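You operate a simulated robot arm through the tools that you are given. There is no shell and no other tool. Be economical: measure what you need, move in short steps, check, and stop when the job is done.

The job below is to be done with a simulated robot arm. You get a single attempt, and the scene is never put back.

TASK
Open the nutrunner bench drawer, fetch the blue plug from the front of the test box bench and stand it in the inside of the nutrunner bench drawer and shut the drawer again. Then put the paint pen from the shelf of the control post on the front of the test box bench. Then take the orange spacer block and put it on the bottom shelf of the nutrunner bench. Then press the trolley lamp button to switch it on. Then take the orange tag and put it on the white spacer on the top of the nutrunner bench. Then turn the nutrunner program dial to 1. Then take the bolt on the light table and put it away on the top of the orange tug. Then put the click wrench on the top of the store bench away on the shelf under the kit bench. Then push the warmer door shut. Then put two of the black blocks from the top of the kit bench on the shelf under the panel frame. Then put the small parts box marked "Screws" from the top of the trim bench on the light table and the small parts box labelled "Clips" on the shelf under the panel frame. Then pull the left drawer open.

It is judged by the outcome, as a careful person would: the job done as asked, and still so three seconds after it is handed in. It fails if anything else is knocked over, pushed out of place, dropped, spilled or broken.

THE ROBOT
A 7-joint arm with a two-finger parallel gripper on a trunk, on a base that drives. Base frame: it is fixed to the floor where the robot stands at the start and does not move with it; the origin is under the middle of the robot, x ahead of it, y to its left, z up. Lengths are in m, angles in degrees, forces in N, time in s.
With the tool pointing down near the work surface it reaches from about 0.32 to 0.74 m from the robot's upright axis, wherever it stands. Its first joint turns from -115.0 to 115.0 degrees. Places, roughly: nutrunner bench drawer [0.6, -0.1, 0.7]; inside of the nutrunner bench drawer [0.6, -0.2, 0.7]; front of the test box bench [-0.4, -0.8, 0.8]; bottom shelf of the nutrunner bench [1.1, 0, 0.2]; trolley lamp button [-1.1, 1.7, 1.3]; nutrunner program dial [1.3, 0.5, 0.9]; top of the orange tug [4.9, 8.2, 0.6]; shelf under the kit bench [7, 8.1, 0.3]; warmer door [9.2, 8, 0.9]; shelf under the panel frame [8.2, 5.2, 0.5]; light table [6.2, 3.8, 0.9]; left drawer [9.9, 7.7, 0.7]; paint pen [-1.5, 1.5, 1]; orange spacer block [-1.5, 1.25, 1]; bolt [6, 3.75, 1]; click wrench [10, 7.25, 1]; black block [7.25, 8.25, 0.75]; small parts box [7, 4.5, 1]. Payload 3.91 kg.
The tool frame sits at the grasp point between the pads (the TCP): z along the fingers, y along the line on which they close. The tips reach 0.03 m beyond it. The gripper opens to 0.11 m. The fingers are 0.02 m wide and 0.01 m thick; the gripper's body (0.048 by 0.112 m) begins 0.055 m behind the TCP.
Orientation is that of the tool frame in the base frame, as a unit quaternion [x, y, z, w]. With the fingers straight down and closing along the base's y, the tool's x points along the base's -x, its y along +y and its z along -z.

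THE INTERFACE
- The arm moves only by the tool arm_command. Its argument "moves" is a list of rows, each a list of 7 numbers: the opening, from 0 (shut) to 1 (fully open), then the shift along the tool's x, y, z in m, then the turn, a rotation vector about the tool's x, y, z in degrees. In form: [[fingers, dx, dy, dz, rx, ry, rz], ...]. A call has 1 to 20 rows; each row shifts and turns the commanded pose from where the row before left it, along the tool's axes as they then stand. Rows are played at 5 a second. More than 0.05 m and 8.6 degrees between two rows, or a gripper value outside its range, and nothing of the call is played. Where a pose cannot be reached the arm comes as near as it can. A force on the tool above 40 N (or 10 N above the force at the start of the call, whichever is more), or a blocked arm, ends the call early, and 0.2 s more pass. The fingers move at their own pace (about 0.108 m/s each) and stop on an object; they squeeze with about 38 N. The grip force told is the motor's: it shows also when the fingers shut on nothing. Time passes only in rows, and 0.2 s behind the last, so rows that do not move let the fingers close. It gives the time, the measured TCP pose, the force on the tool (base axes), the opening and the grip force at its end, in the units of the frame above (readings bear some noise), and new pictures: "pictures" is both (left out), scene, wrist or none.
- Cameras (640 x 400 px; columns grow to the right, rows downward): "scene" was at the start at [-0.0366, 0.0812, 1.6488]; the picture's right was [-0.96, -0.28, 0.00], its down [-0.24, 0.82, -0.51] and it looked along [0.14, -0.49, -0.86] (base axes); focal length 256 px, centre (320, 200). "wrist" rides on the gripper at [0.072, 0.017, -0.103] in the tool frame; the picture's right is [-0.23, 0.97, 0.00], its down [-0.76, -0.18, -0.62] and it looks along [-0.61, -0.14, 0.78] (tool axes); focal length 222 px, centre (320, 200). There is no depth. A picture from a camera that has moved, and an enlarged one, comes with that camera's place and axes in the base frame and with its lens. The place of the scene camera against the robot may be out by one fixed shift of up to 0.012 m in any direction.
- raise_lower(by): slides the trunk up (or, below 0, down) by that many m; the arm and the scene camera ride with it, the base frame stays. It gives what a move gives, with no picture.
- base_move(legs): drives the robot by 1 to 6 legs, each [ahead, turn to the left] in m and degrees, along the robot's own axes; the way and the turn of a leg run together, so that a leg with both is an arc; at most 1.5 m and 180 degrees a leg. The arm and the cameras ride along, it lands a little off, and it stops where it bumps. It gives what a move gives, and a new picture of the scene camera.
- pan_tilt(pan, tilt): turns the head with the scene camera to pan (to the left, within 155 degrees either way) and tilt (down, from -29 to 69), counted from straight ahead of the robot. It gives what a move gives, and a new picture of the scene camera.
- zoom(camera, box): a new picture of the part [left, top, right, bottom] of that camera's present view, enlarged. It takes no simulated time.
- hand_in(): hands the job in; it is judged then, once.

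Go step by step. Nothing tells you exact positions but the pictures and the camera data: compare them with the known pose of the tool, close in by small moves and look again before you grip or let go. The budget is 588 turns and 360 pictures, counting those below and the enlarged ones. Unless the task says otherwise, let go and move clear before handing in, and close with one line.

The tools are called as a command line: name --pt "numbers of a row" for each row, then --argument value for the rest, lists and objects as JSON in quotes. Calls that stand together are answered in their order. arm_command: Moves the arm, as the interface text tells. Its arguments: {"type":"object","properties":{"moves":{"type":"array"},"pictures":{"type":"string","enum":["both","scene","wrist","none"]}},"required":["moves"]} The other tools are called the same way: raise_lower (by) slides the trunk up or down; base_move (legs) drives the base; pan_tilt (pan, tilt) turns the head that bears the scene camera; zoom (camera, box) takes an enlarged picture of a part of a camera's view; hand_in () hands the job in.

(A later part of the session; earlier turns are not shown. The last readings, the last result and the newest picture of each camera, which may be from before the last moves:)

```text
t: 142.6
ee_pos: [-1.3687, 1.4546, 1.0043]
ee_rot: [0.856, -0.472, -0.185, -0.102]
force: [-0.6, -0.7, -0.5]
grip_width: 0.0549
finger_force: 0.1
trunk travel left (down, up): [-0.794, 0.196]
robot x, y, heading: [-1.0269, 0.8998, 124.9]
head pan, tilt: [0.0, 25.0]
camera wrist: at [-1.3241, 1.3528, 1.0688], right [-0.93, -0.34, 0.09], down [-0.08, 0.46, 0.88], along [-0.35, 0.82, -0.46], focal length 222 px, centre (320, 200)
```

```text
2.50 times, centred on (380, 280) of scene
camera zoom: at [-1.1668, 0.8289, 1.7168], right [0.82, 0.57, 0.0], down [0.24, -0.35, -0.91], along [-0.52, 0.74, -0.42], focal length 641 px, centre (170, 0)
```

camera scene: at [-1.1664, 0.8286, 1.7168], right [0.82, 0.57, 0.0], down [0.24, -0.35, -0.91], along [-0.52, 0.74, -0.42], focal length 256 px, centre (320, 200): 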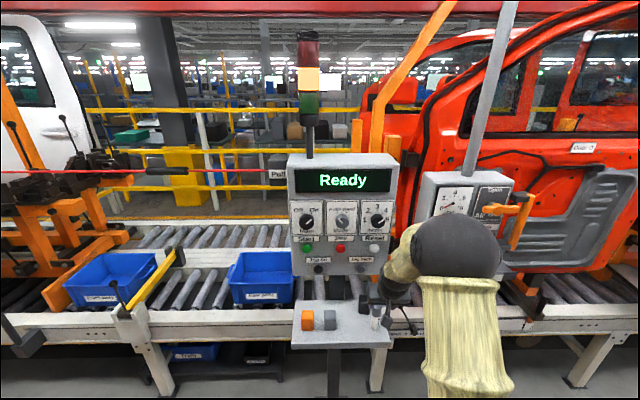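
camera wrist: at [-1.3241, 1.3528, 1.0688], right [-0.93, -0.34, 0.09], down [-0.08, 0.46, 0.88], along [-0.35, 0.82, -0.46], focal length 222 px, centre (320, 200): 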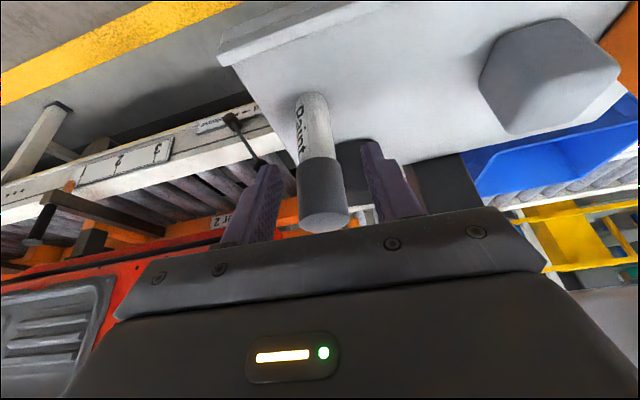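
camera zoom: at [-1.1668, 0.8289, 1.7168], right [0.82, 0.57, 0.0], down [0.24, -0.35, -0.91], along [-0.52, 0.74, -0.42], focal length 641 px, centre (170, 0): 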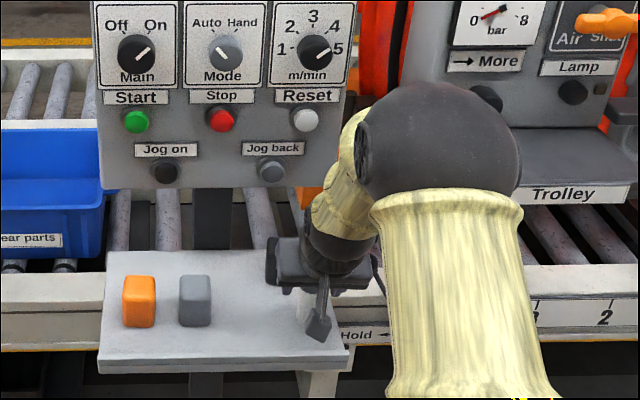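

arm_command --pt "0 0 0 0 0 0 0" --pt "0 0 0 0 0 0 0" --pt "0 0 0 0 0 0 0" --pictures "wrist"

```text
t: 143.4
ee_pos: [-1.3678, 1.4544, 1.0042]
ee_rot: [0.855, -0.473, -0.185, -0.104]
force: [0.3, -0.4, -0.3]
grip_width: 0.0291
finger_force: 37.9
trunk travel left (down, up): [-0.794, 0.196]
robot x, y, heading: [-1.0244, 0.8974, 125.0]
head pan, tilt: [0.0, 25.0]
camera wrist: at [-1.3242, 1.3531, 1.0687], right [-0.93, -0.34, 0.09], down [-0.08, 0.46, 0.88], along [-0.35, 0.82, -0.46], focal length 222 px, centre (320, 200)
```

wrist: 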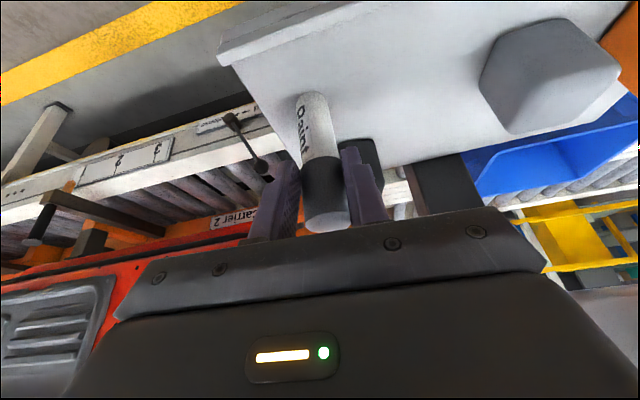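

arm_command --pt "0 -0.0166 0 -0.0364 0 0 0" --pt "0 -0.0166 0 -0.0364 0 0 0" --pt "0 0 0 0 0 0 0" --pictures "none"

base_move --legs '[[-0.4, 0]]'

zoom --camera "scene" --box '[280, 160, 520, 310]'

```text
t: 144.2
ee_pos: [-1.3702, 1.4562, 1.0822]
ee_rot: [0.856, -0.472, -0.185, -0.102]
force: [-0.4, 0.2, 0.3]
grip_width: 0.0292
finger_force: 37.8
trunk travel left (down, up): [-0.794, 0.196]
robot x, y, heading: [-1.0297, 0.8966, 124.9]
head pan, tilt: [0.0, 25.0]
```

```text
t: 146.6
ee_pos: [-1.1466, 1.1424, 1.0814]
ee_rot: [0.853, -0.477, -0.186, -0.105]
force: [0.2, 0.8, -0.4]
grip_width: 0.0291
finger_force: 38.5
trunk travel left (down, up): [-0.794, 0.196]
robot x, y, heading: [-0.8116, 0.5828, 124.0]
head pan, tilt: [0.0, 25.0]
camera scene: at [-0.95, 0.5145, 1.7168], right [0.83, 0.56, 0.0], down [0.24, -0.35, -0.91], along [-0.51, 0.75, -0.42], focal length 256 px, centre (320, 200)
```

scene: 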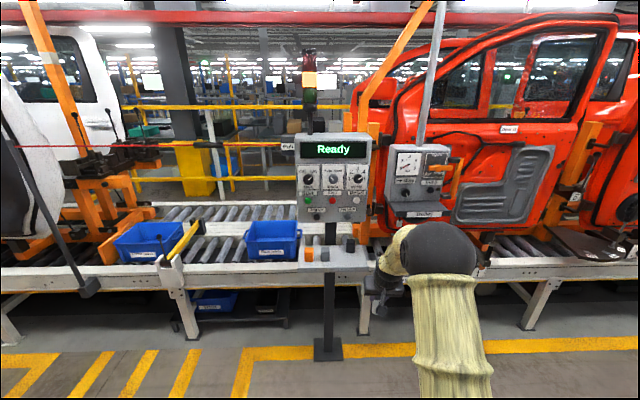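

```text
2.67 times, centred on (400, 235) of scene
camera zoom: at [-0.95, 0.5145, 1.7168], right [0.83, 0.56, 0.0], down [0.24, -0.35, -0.91], along [-0.51, 0.75, -0.42], focal length 684 px, centre (107, 107)
```

zoom: 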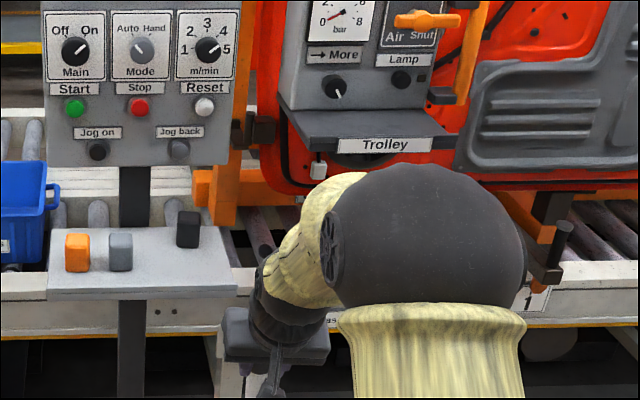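

base_move --legs '[[0, 153.1], [0.4, 0], [0, 28.5]]'

pan_tilt --pan 0 --tilt 42

```text
t: 156.8
ee_pos: [-0.3903, -0.3591, 1.0813]
ee_rot: [0.458, 0.864, -0.101, 0.187]
force: [-0.2, 0.0, -0.3]
grip_width: 0.0272
finger_force: 37.6
trunk travel left (down, up): [-0.794, 0.196]
robot x, y, heading: [-0.7508, 0.1899, -53.0]
head pan, tilt: [0.0, 25.0]
camera scene: at [-0.6061, 0.2469, 1.7167], right [-0.8, -0.6, 0.0], down [-0.25, 0.34, -0.91], along [0.55, -0.72, -0.42], focal length 256 px, centre (320, 200)
```

scene: 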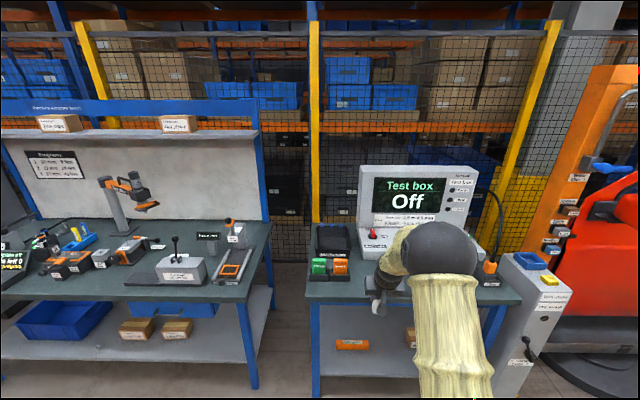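

```text
t: 157.7
ee_pos: [-0.39, -0.3586, 1.0818]
ee_rot: [0.457, 0.864, -0.1, 0.187]
force: [0.3, -0.2, -0.8]
grip_width: 0.0271
finger_force: 37.9
trunk travel left (down, up): [-0.794, 0.196]
robot x, y, heading: [-0.7554, 0.1882, -53.1]
head pan, tilt: [0.0, 42.0]
camera scene: at [-0.6114, 0.2535, 1.6905], right [-0.8, -0.6, 0.0], down [-0.4, 0.53, -0.74], along [0.45, -0.59, -0.67], focal length 256 px, centre (320, 200)
```

scene: 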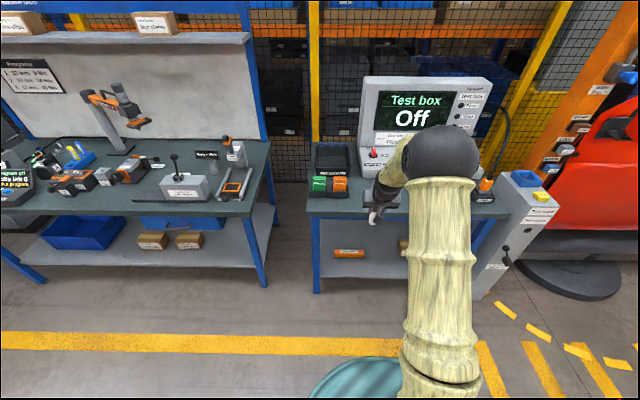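

base_move --legs '[[0.3, -1.4]]'

arm_command --pt "0 0 0 0 0 0 0" --pictures "wrist"

```text
t: 159.7
ee_pos: [-0.2271, -0.6126, 1.0811]
ee_rot: [0.47, 0.857, -0.103, 0.185]
force: [0.1, 1.3, 0.1]
grip_width: 0.0266
finger_force: 38.0
trunk travel left (down, up): [-0.794, 0.196]
robot x, y, heading: [-0.574, -0.0563, -54.7]
head pan, tilt: [0.0, 42.0]
camera scene: at [-0.4305, 0.0051, 1.6905], right [-0.82, -0.58, 0.0], down [-0.39, 0.55, -0.74], along [0.43, -0.61, -0.67], focal length 256 px, centre (320, 200)
```

scene: 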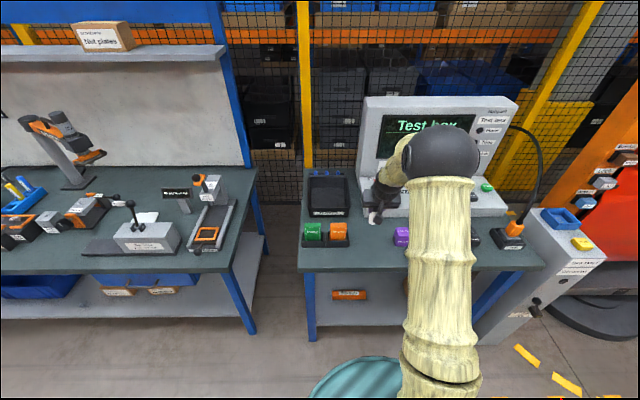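

```text
t: 160.1
ee_pos: [-0.2266, -0.6123, 1.0813]
ee_rot: [0.47, 0.857, -0.103, 0.185]
force: [-0.4, 0.3, -1.0]
grip_width: 0.0267
finger_force: 38.1
trunk travel left (down, up): [-0.794, 0.196]
robot x, y, heading: [-0.5727, -0.0545, -54.5]
head pan, tilt: [0.0, 42.0]
camera wrist: at [-0.2712, -0.5113, 1.1455], right [0.93, 0.35, 0.09], down [0.09, -0.46, 0.88], along [0.35, -0.82, -0.46], focal length 222 px, centre (320, 200)
```

wrist: 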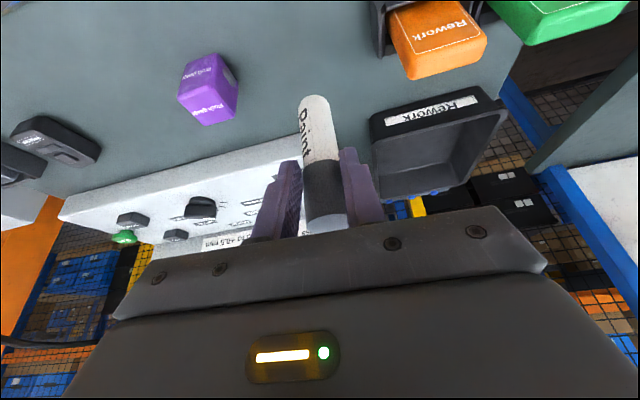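

arm_command --pt "0 -0.022 0 0.0105 0 0 0" --pt "0 0.0166 0 0.0364 0 0 0" --pt "0 0.0166 0 0.0364 0 0 0" --pt "0 0.0166 0 0.0364 0 0 0" --pt "0 0.01 0 0.022 0 0 0" --pt "0 0 0 0 0 0 0"

zoom --camera "scene" --box '[280, 150, 480, 290]'

```text
t: 161.5
ee_pos: [-0.2132, -0.6333, 0.9369]
ee_rot: [0.469, 0.856, -0.105, 0.189]
force: [0.0, -1.0, 13.2]
grip_width: 0.0264
finger_force: 37.9
trunk travel left (down, up): [-0.794, 0.196]
robot x, y, heading: [-0.5717, -0.057, -54.4]
head pan, tilt: [0.0, 42.0]
camera scene: at [-0.4322, 0.0076, 1.6908], right [-0.82, -0.58, 0.0], down [-0.39, 0.54, -0.74], along [0.43, -0.61, -0.67], focal length 256 px, centre (320, 200)
camera wrist: at [-0.2573, -0.5326, 1.0018], right [0.93, 0.35, 0.09], down [0.08, -0.46, 0.89], along [0.35, -0.82, -0.45], focal length 222 px, centre (320, 200)
```

scene: 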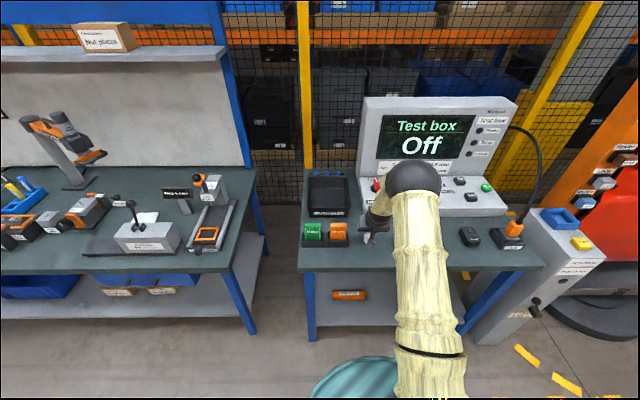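
wrist: 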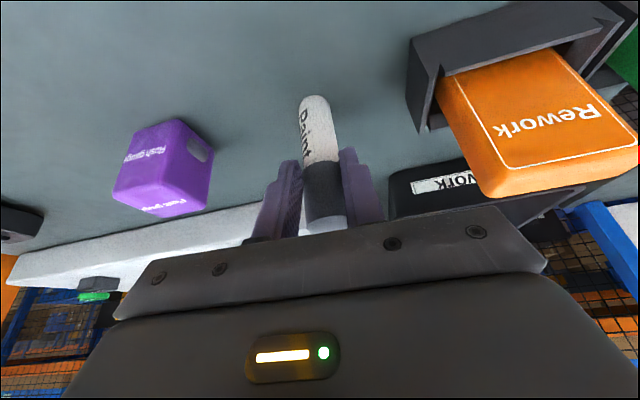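

```text
2.86 times, centred on (380, 220) of scene
camera zoom: at [-0.4322, 0.0076, 1.6908], right [-0.82, -0.58, 0.0], down [-0.39, 0.54, -0.74], along [0.43, -0.61, -0.67], focal length 732 px, centre (149, 143)
```

zoom: 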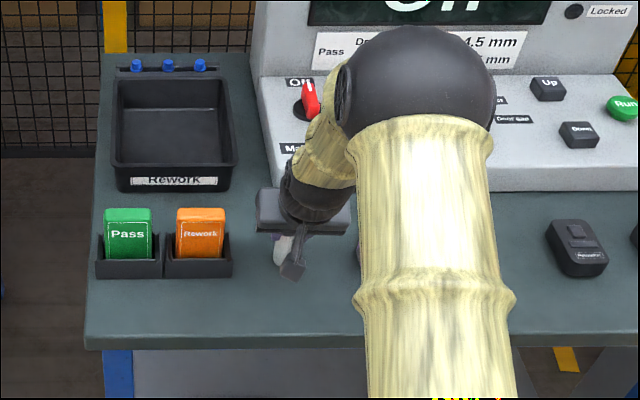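

arm_command --pt "0 -0.0012 0 -0.0028 0 0 0" --pt "0.3 0 0 0 0 0 0" --pt "0.55 0 0 0 0 0 0" --pt "0.55 0 0 0 0 0 0" --pt "0.55 0 0 -0.03 0 0 0" --pt "0.55 0 0 -0.05 0 0 0" --pt "0.55 0 0 -0.05 0 0 0" --pt "0.55 0 0 -0.05 0 0 0"

zoom --camera "scene" --box '[280, 150, 480, 290]'

```text
t: 163.3
ee_pos: [-0.2566, -0.5659, 1.1042]
ee_rot: [0.47, 0.857, -0.103, 0.186]
force: [0.1, -0.1, 0.3]
grip_width: 0.0607
finger_force: 0.1
trunk travel left (down, up): [-0.794, 0.196]
robot x, y, heading: [-0.5719, -0.0574, -54.7]
head pan, tilt: [0.0, 42.0]
camera scene: at [-0.4322, 0.0079, 1.6905], right [-0.82, -0.58, 0.0], down [-0.39, 0.54, -0.74], along [0.43, -0.61, -0.67], focal length 256 px, centre (320, 200)
camera wrist: at [-0.2998, -0.4655, 1.1683], right [0.93, 0.35, 0.09], down [0.09, -0.46, 0.88], along [0.35, -0.82, -0.46], focal length 222 px, centre (320, 200)
```

scene: 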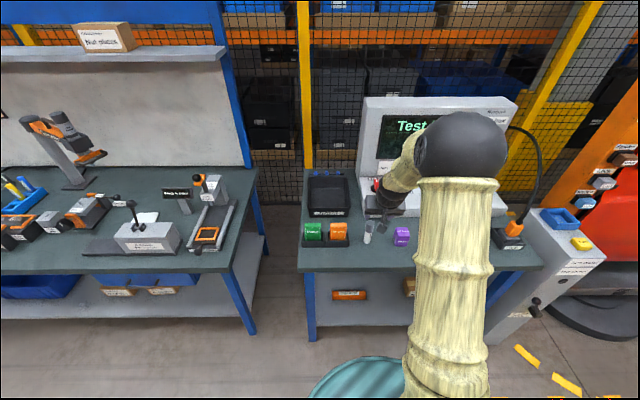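
wrist: 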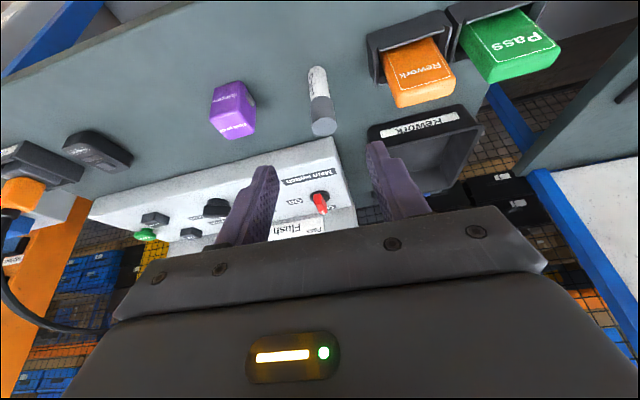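

```text
2.86 times, centred on (380, 220) of scene
camera zoom: at [-0.4322, 0.0079, 1.6905], right [-0.82, -0.58, 0.0], down [-0.39, 0.54, -0.74], along [0.43, -0.61, -0.67], focal length 732 px, centre (149, 143)
```

zoom: 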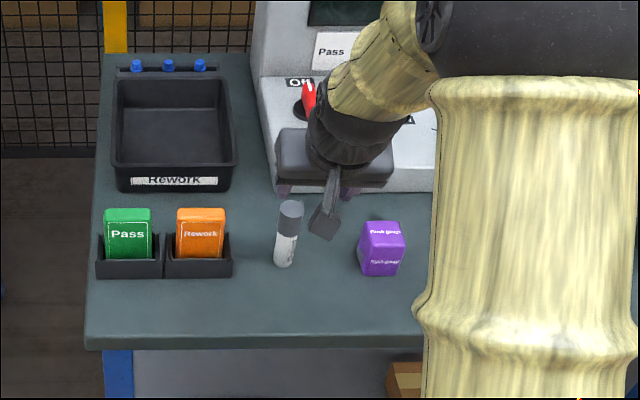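

base_move --legs '[[-0.3, 0], [0, -179], [0.55, 0]]'

pan_tilt --pan 0 --tilt 30

arm_command --pt "0.55 0 0 0 0 0 0" --pictures "wrist"

```text
t: 175.2
ee_pos: [-1.4941, 1.0698, 1.1038]
ee_rot: [0.883, -0.419, -0.191, -0.092]
force: [0.6, -0.1, -0.7]
grip_width: 0.0606
finger_force: 0.2
trunk travel left (down, up): [-0.794, 0.196]
robot x, y, heading: [-1.1201, 0.595, 132.0]
head pan, tilt: [0.0, 42.0]
camera scene: at [-1.2429, 0.5075, 1.6905], right [0.74, 0.67, 0.0], down [0.45, -0.5, -0.74], along [-0.5, 0.55, -0.67], focal length 256 px, centre (320, 200)
```

scene: 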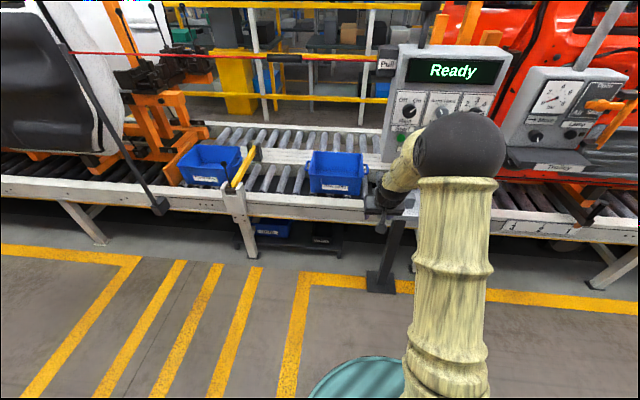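

```text
t: 175.9
ee_pos: [-1.4936, 1.0696, 1.1033]
ee_rot: [0.883, -0.418, -0.192, -0.092]
force: [0.5, 0.0, 0.7]
grip_width: 0.0605
finger_force: 0.0
trunk travel left (down, up): [-0.794, 0.196]
robot x, y, heading: [-1.1138, 0.5944, 131.8]
head pan, tilt: [0.0, 30.0]
camera scene: at [-1.2475, 0.5127, 1.7087], right [0.74, 0.67, 0.0], down [0.33, -0.37, -0.87], along [-0.58, 0.64, -0.5], focal length 256 px, centre (320, 200)
```

scene: 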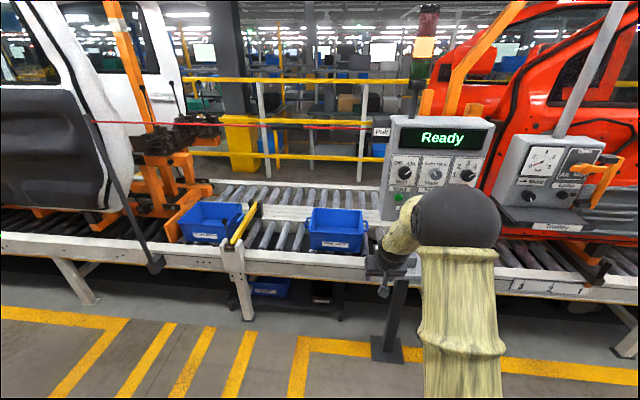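

```text
t: 176.3
ee_pos: [-1.495, 1.0705, 1.1046]
ee_rot: [0.883, -0.419, -0.192, -0.091]
force: [0.6, 0.0, 0.1]
grip_width: 0.0604
finger_force: 0.0
trunk travel left (down, up): [-0.794, 0.196]
robot x, y, heading: [-1.1185, 0.6029, 132.0]
head pan, tilt: [0.0, 30.0]
camera wrist: at [-1.4385, 0.9747, 1.1675], right [-0.89, -0.46, 0.09], down [-0.14, 0.45, 0.88], along [-0.44, 0.77, -0.46], focal length 222 px, centre (320, 200)
```

wrist: 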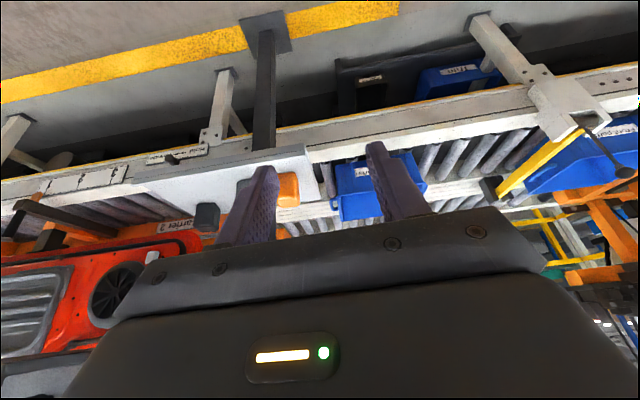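

base_move --legs '[[0, -7]]'

arm_command --pt "0.65 0 -0.016 0 0 -6.7 0" --pt "0.65 0 -0.016 0 0 -6.7 0" --pt "0.65 0 -0.016 0 0 -6.6 0" --pt "0.65 0 0 0 0 0 0" --pictures "wrist"

zoom --camera "scene" --box '[260, 130, 500, 320]'

```text
t: 177.3
ee_pos: [-1.4345, 1.1125, 1.103]
ee_rot: [0.855, -0.472, -0.185, -0.104]
force: [0.1, 0.7, 0.9]
grip_width: 0.0605
finger_force: 0.0
trunk travel left (down, up): [-0.794, 0.196]
robot x, y, heading: [-1.1171, 0.5981, 124.4]
head pan, tilt: [0.0, 30.0]
camera scene: at [-1.2565, 0.5303, 1.7088], right [0.82, 0.57, 0.0], down [0.29, -0.41, -0.87], along [-0.49, 0.71, -0.5], focal length 256 px, centre (320, 200)
```

scene: 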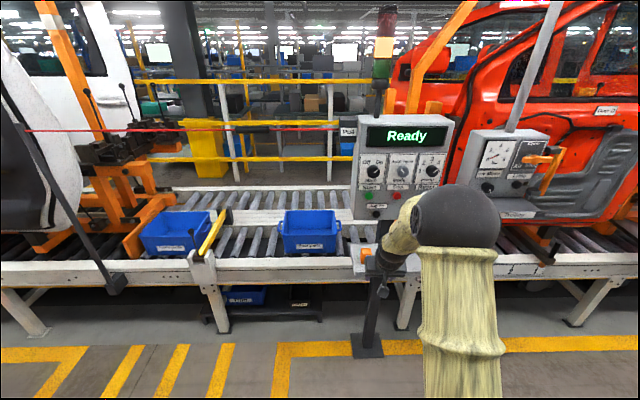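

```text
t: 178.3
ee_pos: [-1.3945, 1.1348, 1.1024]
ee_rot: [0.81, -0.446, -0.332, -0.184]
force: [0.3, 0.0, 0.6]
grip_width: 0.0714
finger_force: 0.2
trunk travel left (down, up): [-0.794, 0.196]
robot x, y, heading: [-1.1143, 0.5969, 124.7]
head pan, tilt: [0.0, 30.0]
camera wrist: at [-1.3424, 1.0213, 1.1264], right [-0.91, -0.38, 0.16], down [0.09, 0.18, 0.98], along [-0.4, 0.91, -0.13], focal length 222 px, centre (320, 200)
```

wrist: 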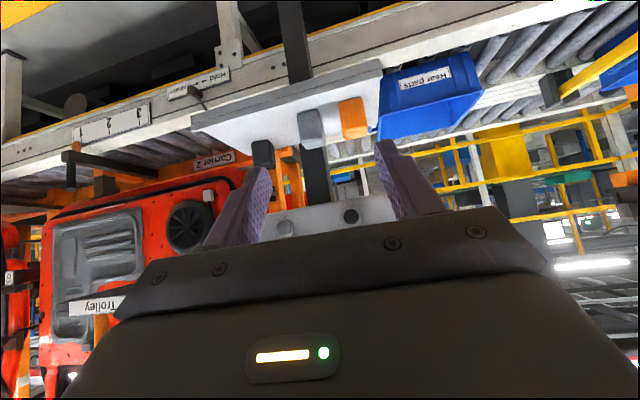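

```text
2.11 times, centred on (380, 225) of scene
camera zoom: at [-1.2568, 0.5296, 1.7087], right [0.82, 0.57, 0.0], down [0.29, -0.41, -0.87], along [-0.49, 0.71, -0.5], focal length 540 px, centre (194, 147)
```

zoom: 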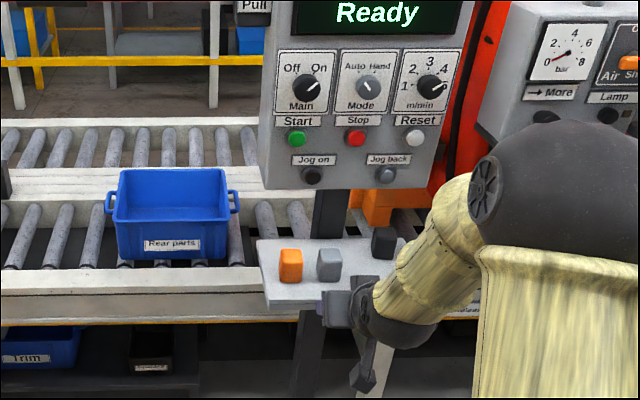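

base_move --legs '[[0.2, 0]]'

arm_command --pt "0.65 0 0.02 0 -2.4 0 -2.4" --pt "0.65 0 0.02 0 0 0 0" --pt "0.65 0.015 0 0.03 0 0 0" --pt "0.65 0.015 0 0.03 0 0 0" --pt "0.65 0 0 0 0 0 0" --pictures "wrist"

zoom --camera "scene" --box '[260, 160, 500, 350]'

```text
t: 179.9
ee_pos: [-1.512, 1.2981, 1.103]
ee_rot: [0.812, -0.444, -0.332, -0.181]
force: [0.3, 0.7, -0.8]
grip_width: 0.0717
finger_force: 0.0
trunk travel left (down, up): [-0.794, 0.196]
robot x, y, heading: [-1.2317, 0.7645, 125.2]
head pan, tilt: [0.0, 30.0]
camera scene: at [-1.3714, 0.6943, 1.7087], right [0.82, 0.57, 0.0], down [0.29, -0.41, -0.87], along [-0.5, 0.71, -0.5], focal length 256 px, centre (320, 200)
```

scene: 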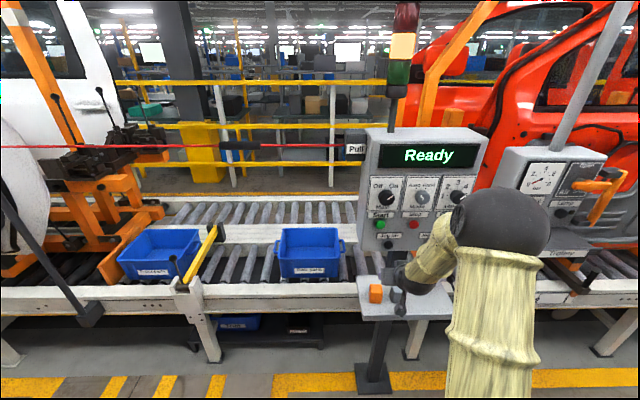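

```text
t: 181.1
ee_pos: [-1.5593, 1.2946, 1.0372]
ee_rot: [0.824, -0.42, -0.338, -0.173]
force: [0.1, -0.1, 0.5]
grip_width: 0.0717
finger_force: 0.0
trunk travel left (down, up): [-0.794, 0.196]
robot x, y, heading: [-1.234, 0.7611, 125.1]
head pan, tilt: [0.0, 30.0]
camera wrist: at [-1.5, 1.1835, 1.0601], right [-0.88, -0.44, 0.16], down [0.08, 0.19, 0.98], along [-0.46, 0.88, -0.13], focal length 222 px, centre (320, 200)
```

wrist: 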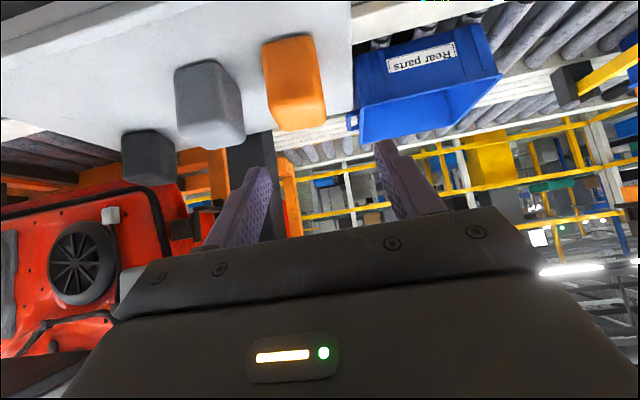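

```text
2.11 times, centred on (380, 255) of scene
camera zoom: at [-1.3701, 0.6927, 1.7088], right [0.82, 0.57, 0.0], down [0.29, -0.41, -0.87], along [-0.5, 0.71, -0.5], focal length 540 px, centre (194, 84)
```

zoom: 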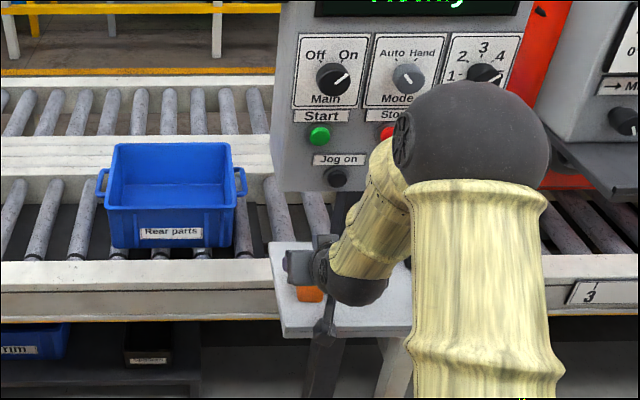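

arm_command --pt "0.65 0.007 -0.012 0.025 0 0 0" --pt "0.65 0.007 0 0.025 0 0 0" --pt "0.65 0.007 0 0.025 0 0 0" --pt "0.65 0 0 0 0 0 0" --pictures "wrist"

```text
t: 182.1
ee_pos: [-1.5693, 1.3301, 0.9698]
ee_rot: [0.824, -0.42, -0.337, -0.173]
force: [0.2, 0.2, -0.6]
grip_width: 0.0714
finger_force: 0.1
trunk travel left (down, up): [-0.794, 0.196]
robot x, y, heading: [-1.2301, 0.7584, 125.3]
head pan, tilt: [0.0, 30.0]
camera wrist: at [-1.5102, 1.2201, 0.9929], right [-0.88, -0.44, 0.16], down [0.08, 0.19, 0.98], along [-0.46, 0.88, -0.13], focal length 222 px, centre (320, 200)
```

wrist: 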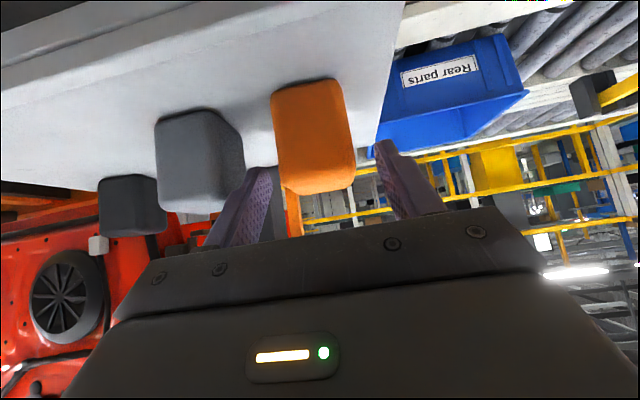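

arm_command --pt "0.65 0.004 -0.001 0.02 0 0 0" --pt "0.65 0.002 0 0.014 0 0 0" --pt "0.65 0 0 0 0 0 0" --pictures "wrist"

```text
t: 182.9
ee_pos: [-1.5811, 1.3469, 0.9407]
ee_rot: [0.825, -0.42, -0.337, -0.172]
force: [0.0, 0.4, 0.5]
grip_width: 0.0713
finger_force: 0.0
trunk travel left (down, up): [-0.794, 0.196]
robot x, y, heading: [-1.2316, 0.7638, 125.2]
head pan, tilt: [0.0, 30.0]
camera wrist: at [-1.5209, 1.2364, 0.9645], right [-0.88, -0.44, 0.16], down [0.08, 0.19, 0.98], along [-0.46, 0.88, -0.13], focal length 222 px, centre (320, 200)
```

wrist: 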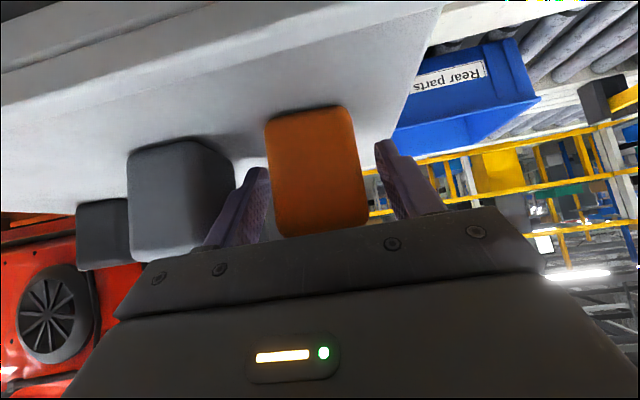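

arm_command --pt "0.4 0 0 0 0 0 0" --pt "0 0 0 0 0 0 0" --pt "0 0 0 0 0 0 0" --pictures "wrist"

```text
t: 183.7
ee_pos: [-1.5802, 1.346, 0.9418]
ee_rot: [0.825, -0.421, -0.337, -0.172]
force: [0.0, 0.5, 0.1]
grip_width: 0.0446
finger_force: 37.7
trunk travel left (down, up): [-0.794, 0.196]
robot x, y, heading: [-1.2357, 0.7632, 125.4]
head pan, tilt: [0.0, 30.0]
camera wrist: at [-1.521, 1.2363, 0.9647], right [-0.88, -0.44, 0.16], down [0.08, 0.19, 0.98], along [-0.46, 0.88, -0.13], focal length 222 px, centre (320, 200)
```

wrist: 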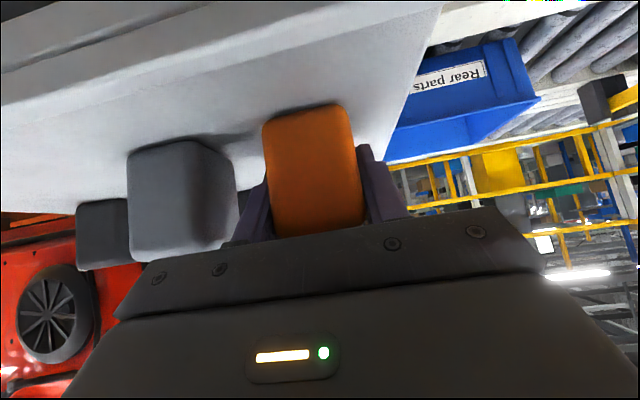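

arm_command --pt "0 -0.025 0 -0.0253 0 0 0" --pt "0 0 0 -0.02 0 0 0" --pt "0 0 0 0 0 0 0" --pictures "none"

base_move --legs '[[-0.5, 0]]'

zoom --camera "scene" --box '[280, 130, 520, 320]'

```text
t: 184.5
ee_pos: [-1.5716, 1.3362, 0.9915]
ee_rot: [0.825, -0.42, -0.337, -0.172]
force: [-0.6, 0.2, -1.8]
grip_width: 0.0447
finger_force: 38.0
trunk travel left (down, up): [-0.794, 0.196]
robot x, y, heading: [-1.2338, 0.7612, 125.1]
head pan, tilt: [0.0, 30.0]
```

```text
t: 187.5
ee_pos: [-1.2794, 0.9191, 0.9919]
ee_rot: [0.825, -0.421, -0.337, -0.172]
force: [0.5, -0.1, -0.8]
grip_width: 0.0444
finger_force: 38.1
trunk travel left (down, up): [-0.794, 0.196]
robot x, y, heading: [-0.9416, 0.346, 125.2]
head pan, tilt: [0.0, 30.0]
camera scene: at [-1.0778, 0.2764, 1.7088], right [0.82, 0.57, 0.0], down [0.29, -0.41, -0.87], along [-0.5, 0.71, -0.5], focal length 256 px, centre (320, 200)
```

scene: 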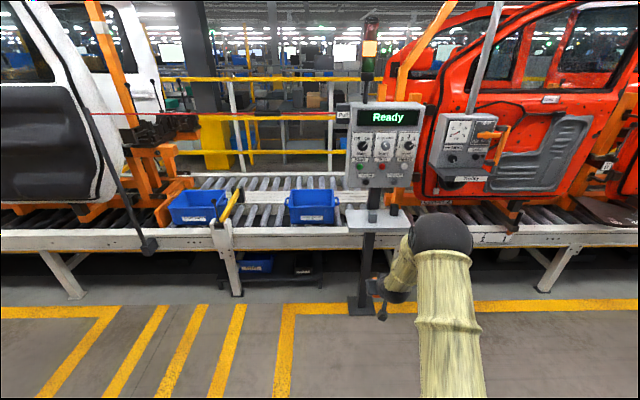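

```text
2.11 times, centred on (400, 225) of scene
camera zoom: at [-1.0778, 0.2764, 1.7088], right [0.82, 0.57, 0.0], down [0.29, -0.41, -0.87], along [-0.5, 0.71, -0.5], focal length 540 px, centre (152, 147)
```

zoom: 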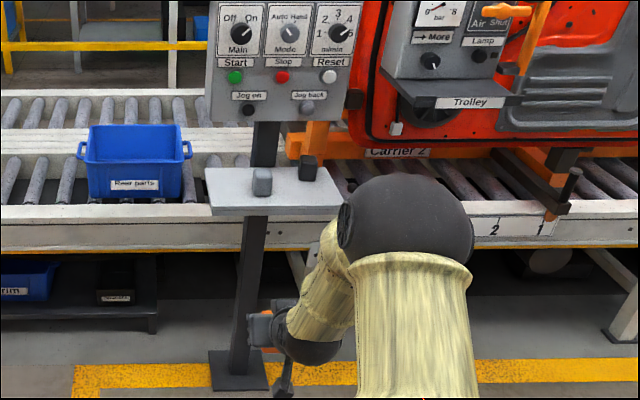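

base_move --legs '[[0, -102.8], [0.945, 0], [0, -76.8]]'

raise_lower --by -0.4

raise_lower --by -0.27

pan_tilt --pan 0 --tilt 35

```text
t: 200.0
ee_pos: [0.3055, 0.1705, 0.9913]
ee_rot: [0.395, 0.837, -0.162, 0.342]
force: [-0.4, -0.5, -1.3]
grip_width: 0.0445
finger_force: 38.1
trunk travel left (down, up): [-0.794, 0.196]
robot x, y, heading: [-0.0666, 0.7219, -51.3]
head pan, tilt: [0.0, 30.0]
camera scene: at [0.0752, 0.7866, 1.7088], right [-0.78, -0.62, 0.0], down [-0.31, 0.39, -0.87], along [0.54, -0.68, -0.5], focal length 256 px, centre (320, 200)
```

scene: 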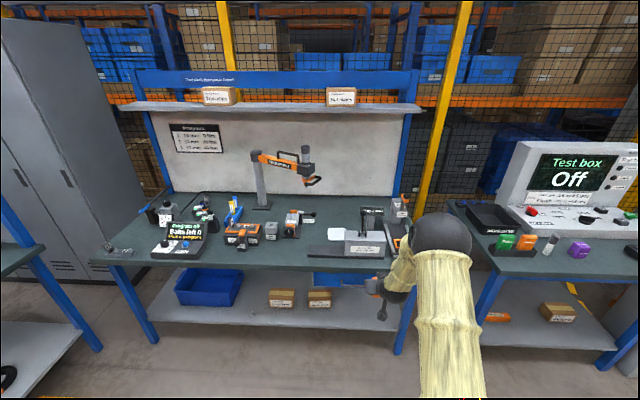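

```text
t: 203.8
ee_pos: [0.3057, 0.1699, 0.5908]
ee_rot: [0.396, 0.836, -0.163, 0.342]
force: [-0.6, -0.3, -0.6]
grip_width: 0.0447
finger_force: 38.1
trunk travel left (down, up): [-0.394, 0.596]
robot x, y, heading: [-0.0676, 0.7225, -51.7]
head pan, tilt: [0.0, 30.0]
```

```text
t: 206.5
ee_pos: [0.3061, 0.1699, 0.3215]
ee_rot: [0.395, 0.837, -0.162, 0.342]
force: [0.6, -0.4, -1.2]
grip_width: 0.0444
finger_force: 37.9
trunk travel left (down, up): [-0.124, 0.866]
robot x, y, heading: [-0.0657, 0.7216, -51.3]
head pan, tilt: [0.0, 30.0]
```

```text
t: 207.2
ee_pos: [0.3051, 0.1705, 0.3214]
ee_rot: [0.396, 0.837, -0.163, 0.342]
force: [-0.1, 0.6, -1.4]
grip_width: 0.0447
finger_force: 37.8
trunk travel left (down, up): [-0.124, 0.866]
robot x, y, heading: [-0.0687, 0.7195, -51.5]
head pan, tilt: [0.0, 35.0]
camera scene: at [0.0737, 0.7887, 1.031], right [-0.78, -0.62, 0.0], down [-0.36, 0.45, -0.82], along [0.51, -0.64, -0.57], focal length 256 px, centre (320, 200)
```

scene: 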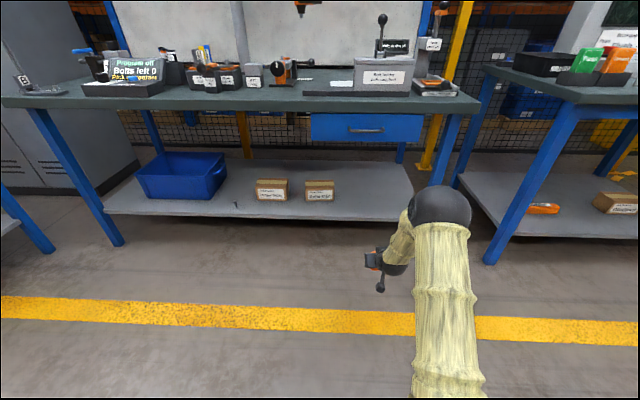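

base_move --legs '[[0, -2.9], [0.2, 0]]'

arm_command --pt "0 0 0 0 0 0 0" --pictures "wrist"

```text
t: 209.2
ee_pos: [0.3952, -0.0107, 0.3209]
ee_rot: [0.416, 0.827, -0.171, 0.338]
force: [-0.3, 0.8, -1.5]
grip_width: 0.0447
finger_force: 37.9
trunk travel left (down, up): [-0.124, 0.866]
robot x, y, heading: [0.0462, 0.5605, -54.5]
head pan, tilt: [0.0, 35.0]
camera scene: at [0.194, 0.6189, 1.031], right [-0.81, -0.58, 0.0], down [-0.33, 0.47, -0.82], along [0.48, -0.67, -0.57], focal length 256 px, centre (320, 200)
```

scene: 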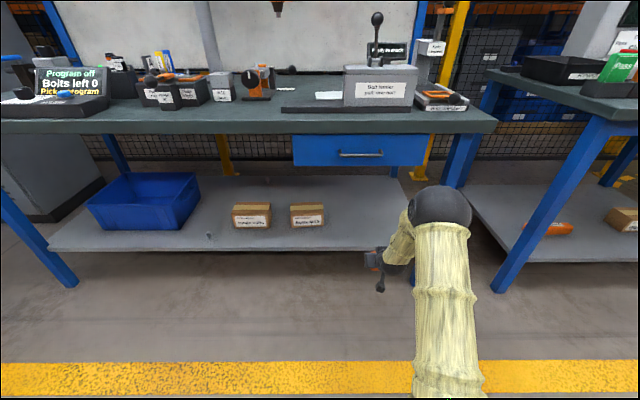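

```text
t: 209.6
ee_pos: [0.3941, -0.0114, 0.3207]
ee_rot: [0.415, 0.827, -0.17, 0.338]
force: [0.1, 0.3, -1.9]
grip_width: 0.0447
finger_force: 38.0
trunk travel left (down, up): [-0.124, 0.866]
robot x, y, heading: [0.0474, 0.5561, -54.5]
head pan, tilt: [0.0, 35.0]
camera wrist: at [0.3342, 0.0997, 0.3443], right [0.88, 0.45, 0.16], down [-0.08, -0.19, 0.98], along [0.47, -0.87, -0.13], focal length 222 px, centre (320, 200)
```

wrist: 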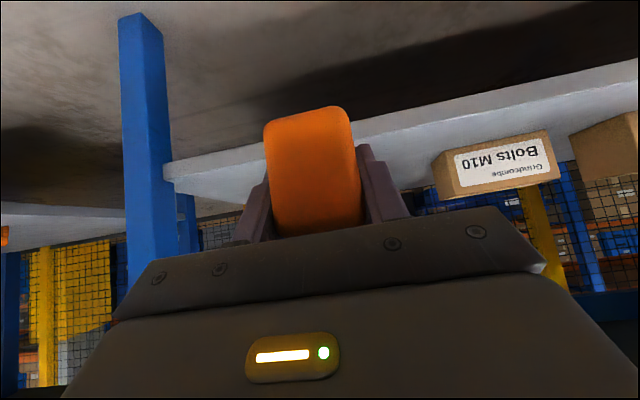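

base_move --legs '[[-0.1, 0], [0, 90], [0.478, 0], [0, -90]]'

arm_command --pt "0 0 0 0 0 0 0" --pictures "wrist"

```text
t: 220.7
ee_pos: [0.723, 0.3233, 0.3216]
ee_rot: [0.424, 0.822, -0.174, 0.337]
force: [0.4, -0.3, -0.6]
grip_width: 0.0447
finger_force: 37.7
trunk travel left (down, up): [-0.124, 0.866]
robot x, y, heading: [0.3922, 0.8948, -55.6]
head pan, tilt: [0.0, 35.0]
camera scene: at [0.5362, 0.956, 1.031], right [-0.83, -0.56, 0.0], down [-0.32, 0.47, -0.82], along [0.46, -0.68, -0.57], focal length 256 px, centre (320, 200)
```

scene: 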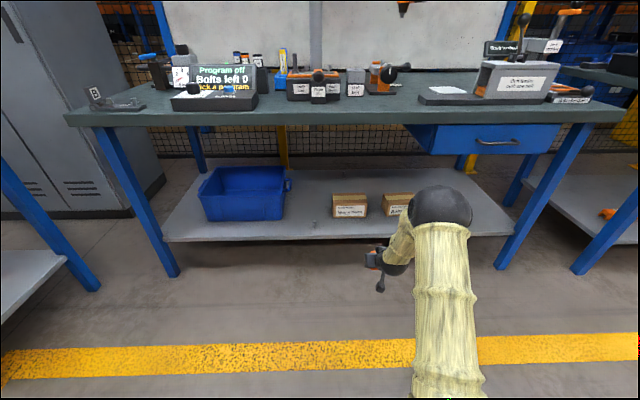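

```text
t: 221.1
ee_pos: [0.7229, 0.3233, 0.3206]
ee_rot: [0.425, 0.822, -0.175, 0.336]
force: [-0.1, -0.5, -0.5]
grip_width: 0.0449
finger_force: 38.2
trunk travel left (down, up): [-0.124, 0.866]
robot x, y, heading: [0.3866, 0.9004, -55.7]
head pan, tilt: [0.0, 35.0]
camera wrist: at [0.6649, 0.4339, 0.3443], right [0.89, 0.43, 0.16], down [-0.08, -0.19, 0.98], along [0.45, -0.88, -0.13], focal length 222 px, centre (320, 200)
```

wrist: 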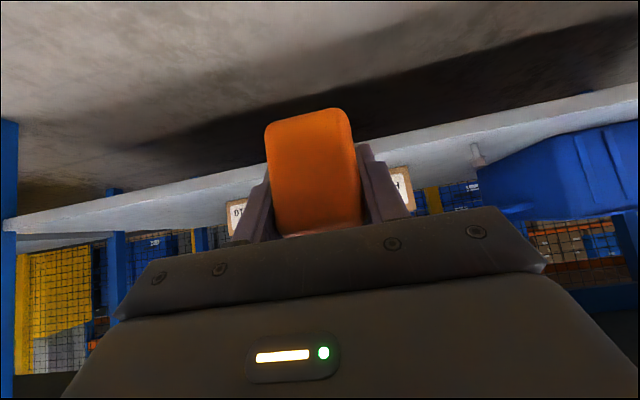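

base_move --legs '[[0.2, 1.2]]'

base_move --legs '[[0.095, 0]]'

arm_command --pt "0 0 0 0 0 0 0" --pictures "wrist"

```text
t: 222.7
ee_pos: [0.8469, 0.1658, 0.3211]
ee_rot: [0.417, 0.826, -0.171, 0.337]
force: [-0.1, 0.5, -2.0]
grip_width: 0.0447
finger_force: 38.4
trunk travel left (down, up): [-0.124, 0.866]
robot x, y, heading: [0.5069, 0.7373, -54.4]
head pan, tilt: [0.0, 35.0]
camera scene: at [0.6486, 0.7957, 1.031], right [-0.81, -0.58, 0.0], down [-0.33, 0.47, -0.82], along [0.47, -0.67, -0.57], focal length 256 px, centre (320, 200)
```

scene: 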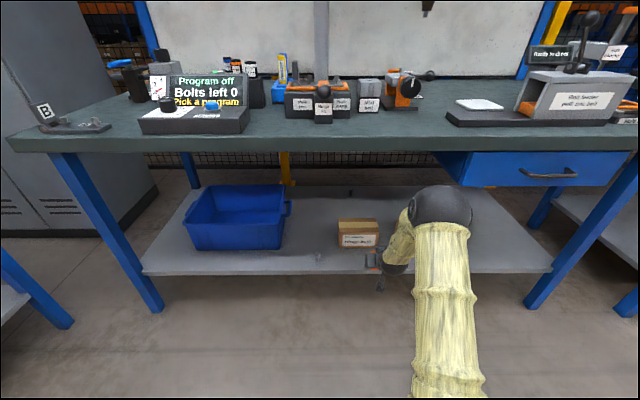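

```text
t: 223.8
ee_pos: [0.9035, 0.0876, 0.3204]
ee_rot: [0.416, 0.827, -0.171, 0.338]
force: [-0.1, 0.4, -0.5]
grip_width: 0.0445
finger_force: 38.1
trunk travel left (down, up): [-0.124, 0.866]
robot x, y, heading: [0.5597, 0.6535, -54.4]
head pan, tilt: [0.0, 35.0]
camera scene: at [0.7049, 0.7169, 1.031], right [-0.81, -0.58, 0.0], down [-0.33, 0.47, -0.82], along [0.48, -0.67, -0.57], focal length 256 px, centre (320, 200)
```

scene: 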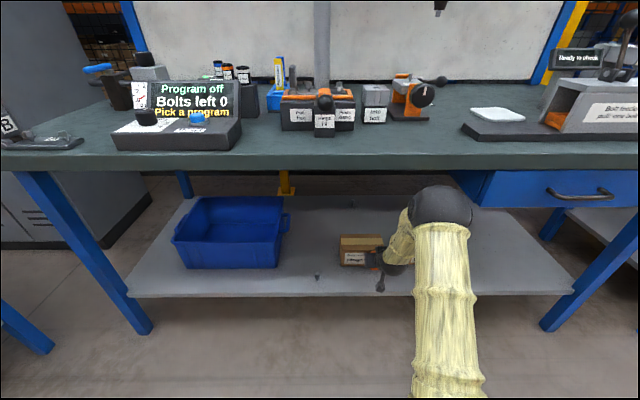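

```text
t: 224.2
ee_pos: [0.9037, 0.0879, 0.3204]
ee_rot: [0.416, 0.827, -0.171, 0.338]
force: [-0.1, 0.2, -1.5]
grip_width: 0.0447
finger_force: 37.4
trunk travel left (down, up): [-0.124, 0.866]
robot x, y, heading: [0.5613, 0.6548, -54.6]
head pan, tilt: [0.0, 35.0]
camera wrist: at [0.8441, 0.1976, 0.3443], right [0.88, 0.45, 0.16], down [-0.08, -0.19, 0.98], along [0.47, -0.87, -0.13], focal length 222 px, centre (320, 200)
```

wrist: 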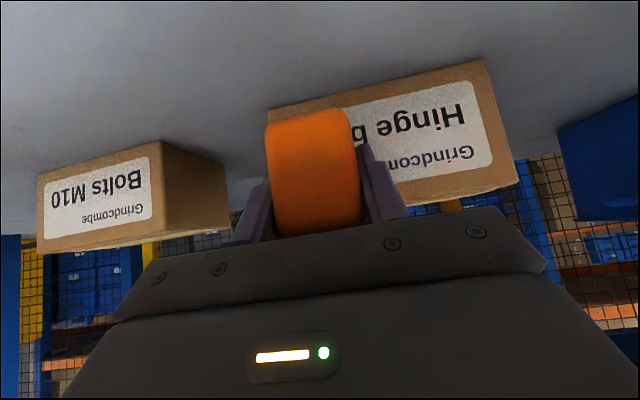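

raise_lower --by -0.055

arm_command --pt "0 0.0056 0 0.0057 0 0 0" --pt "0 0.0056 0 0.0057 0 0 0" --pt "0 0 0 0 0 0 0" --pictures "wrist"

```text
t: 225.2
ee_pos: [0.9057, 0.0843, 0.2731]
ee_rot: [0.415, 0.824, -0.174, 0.345]
force: [4.4, -3.5, 38.7]
grip_width: 0.0444
finger_force: 37.6
trunk travel left (down, up): [-0.069, 0.921]
robot x, y, heading: [0.5587, 0.6573, -54.6]
head pan, tilt: [0.0, 35.0]
```

```text
t: 225.5
ee_pos: [0.9077, 0.0832, 0.272]
ee_rot: [0.414, 0.823, -0.176, 0.347]
force: [-2.4, 2.7, 20.8]
grip_width: 0.0447
finger_force: 38.3
trunk travel left (down, up): [-0.069, 0.921]
robot x, y, heading: [0.5624, 0.6578, -54.4]
head pan, tilt: [0.0, 35.0]
stopped in row 1: the force on the tool passed its limit (the readings are from after the stop); the commanded pose is now the measured one
camera wrist: at [0.8468, 0.1939, 0.2935], right [0.88, 0.45, 0.16], down [-0.09, -0.17, 0.98], along [0.47, -0.87, -0.11], focal length 222 px, centre (320, 200)
```

wrist: 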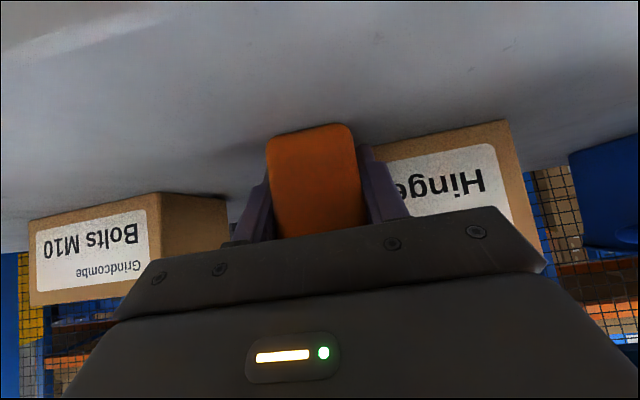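

arm_command --pt "0 -0.0014 0 -0.0014 0 0 0" --pt "0.3 0 0 0 0 0 0" --pt "0.6 0 0 0 0 0 0" --pt "0.6 0 0 0 0 0 0" --pictures "wrist"

arm_command --pt "0.6 0 0 -0.02 0 0 0" --pt "0.6 0 0 -0.03 0 0 0" --pt "0.6 0 0 -0.04 0 0 0" --pictures "wrist"

```text
t: 226.5
ee_pos: [0.9044, 0.0841, 0.2729]
ee_rot: [0.416, 0.823, -0.176, 0.344]
force: [-15.4, -7.3, 18.4]
grip_width: 0.0576
finger_force: 0.1
trunk travel left (down, up): [-0.069, 0.921]
robot x, y, heading: [0.5545, 0.66, -54.5]
head pan, tilt: [0.0, 35.0]
camera wrist: at [0.8446, 0.1948, 0.2943], right [0.88, 0.45, 0.16], down [-0.09, -0.18, 0.98], along [0.47, -0.88, -0.12], focal length 222 px, centre (320, 200)
```

wrist: 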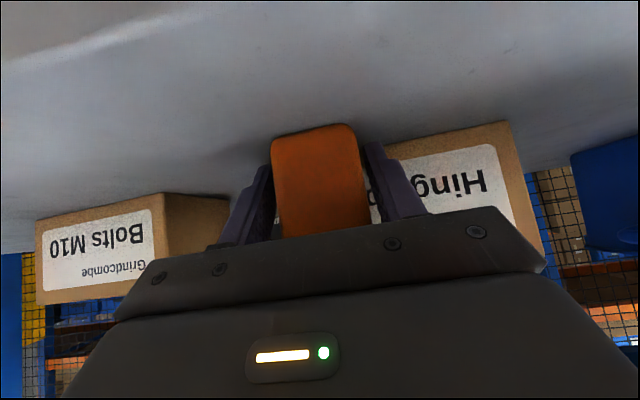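

```text
t: 227.3
ee_pos: [0.8656, 0.138, 0.3351]
ee_rot: [0.415, 0.824, -0.174, 0.343]
force: [0.5, 0.5, -0.1]
grip_width: 0.0661
finger_force: 0.1
trunk travel left (down, up): [-0.069, 0.921]
robot x, y, heading: [0.5595, 0.656, -54.3]
head pan, tilt: [0.0, 35.0]
camera wrist: at [0.8052, 0.2484, 0.3569], right [0.88, 0.45, 0.16], down [-0.09, -0.18, 0.98], along [0.47, -0.87, -0.12], focal length 222 px, centre (320, 200)
```

wrist: 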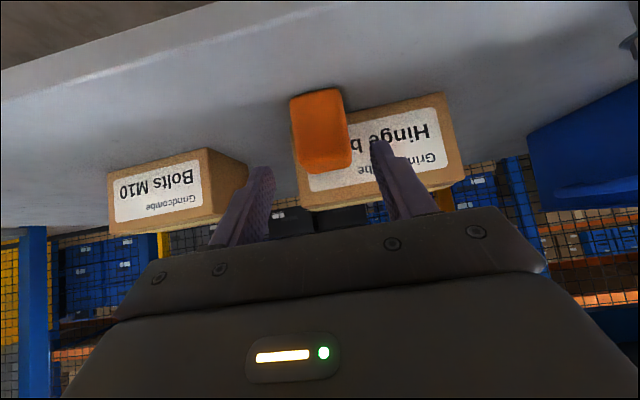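

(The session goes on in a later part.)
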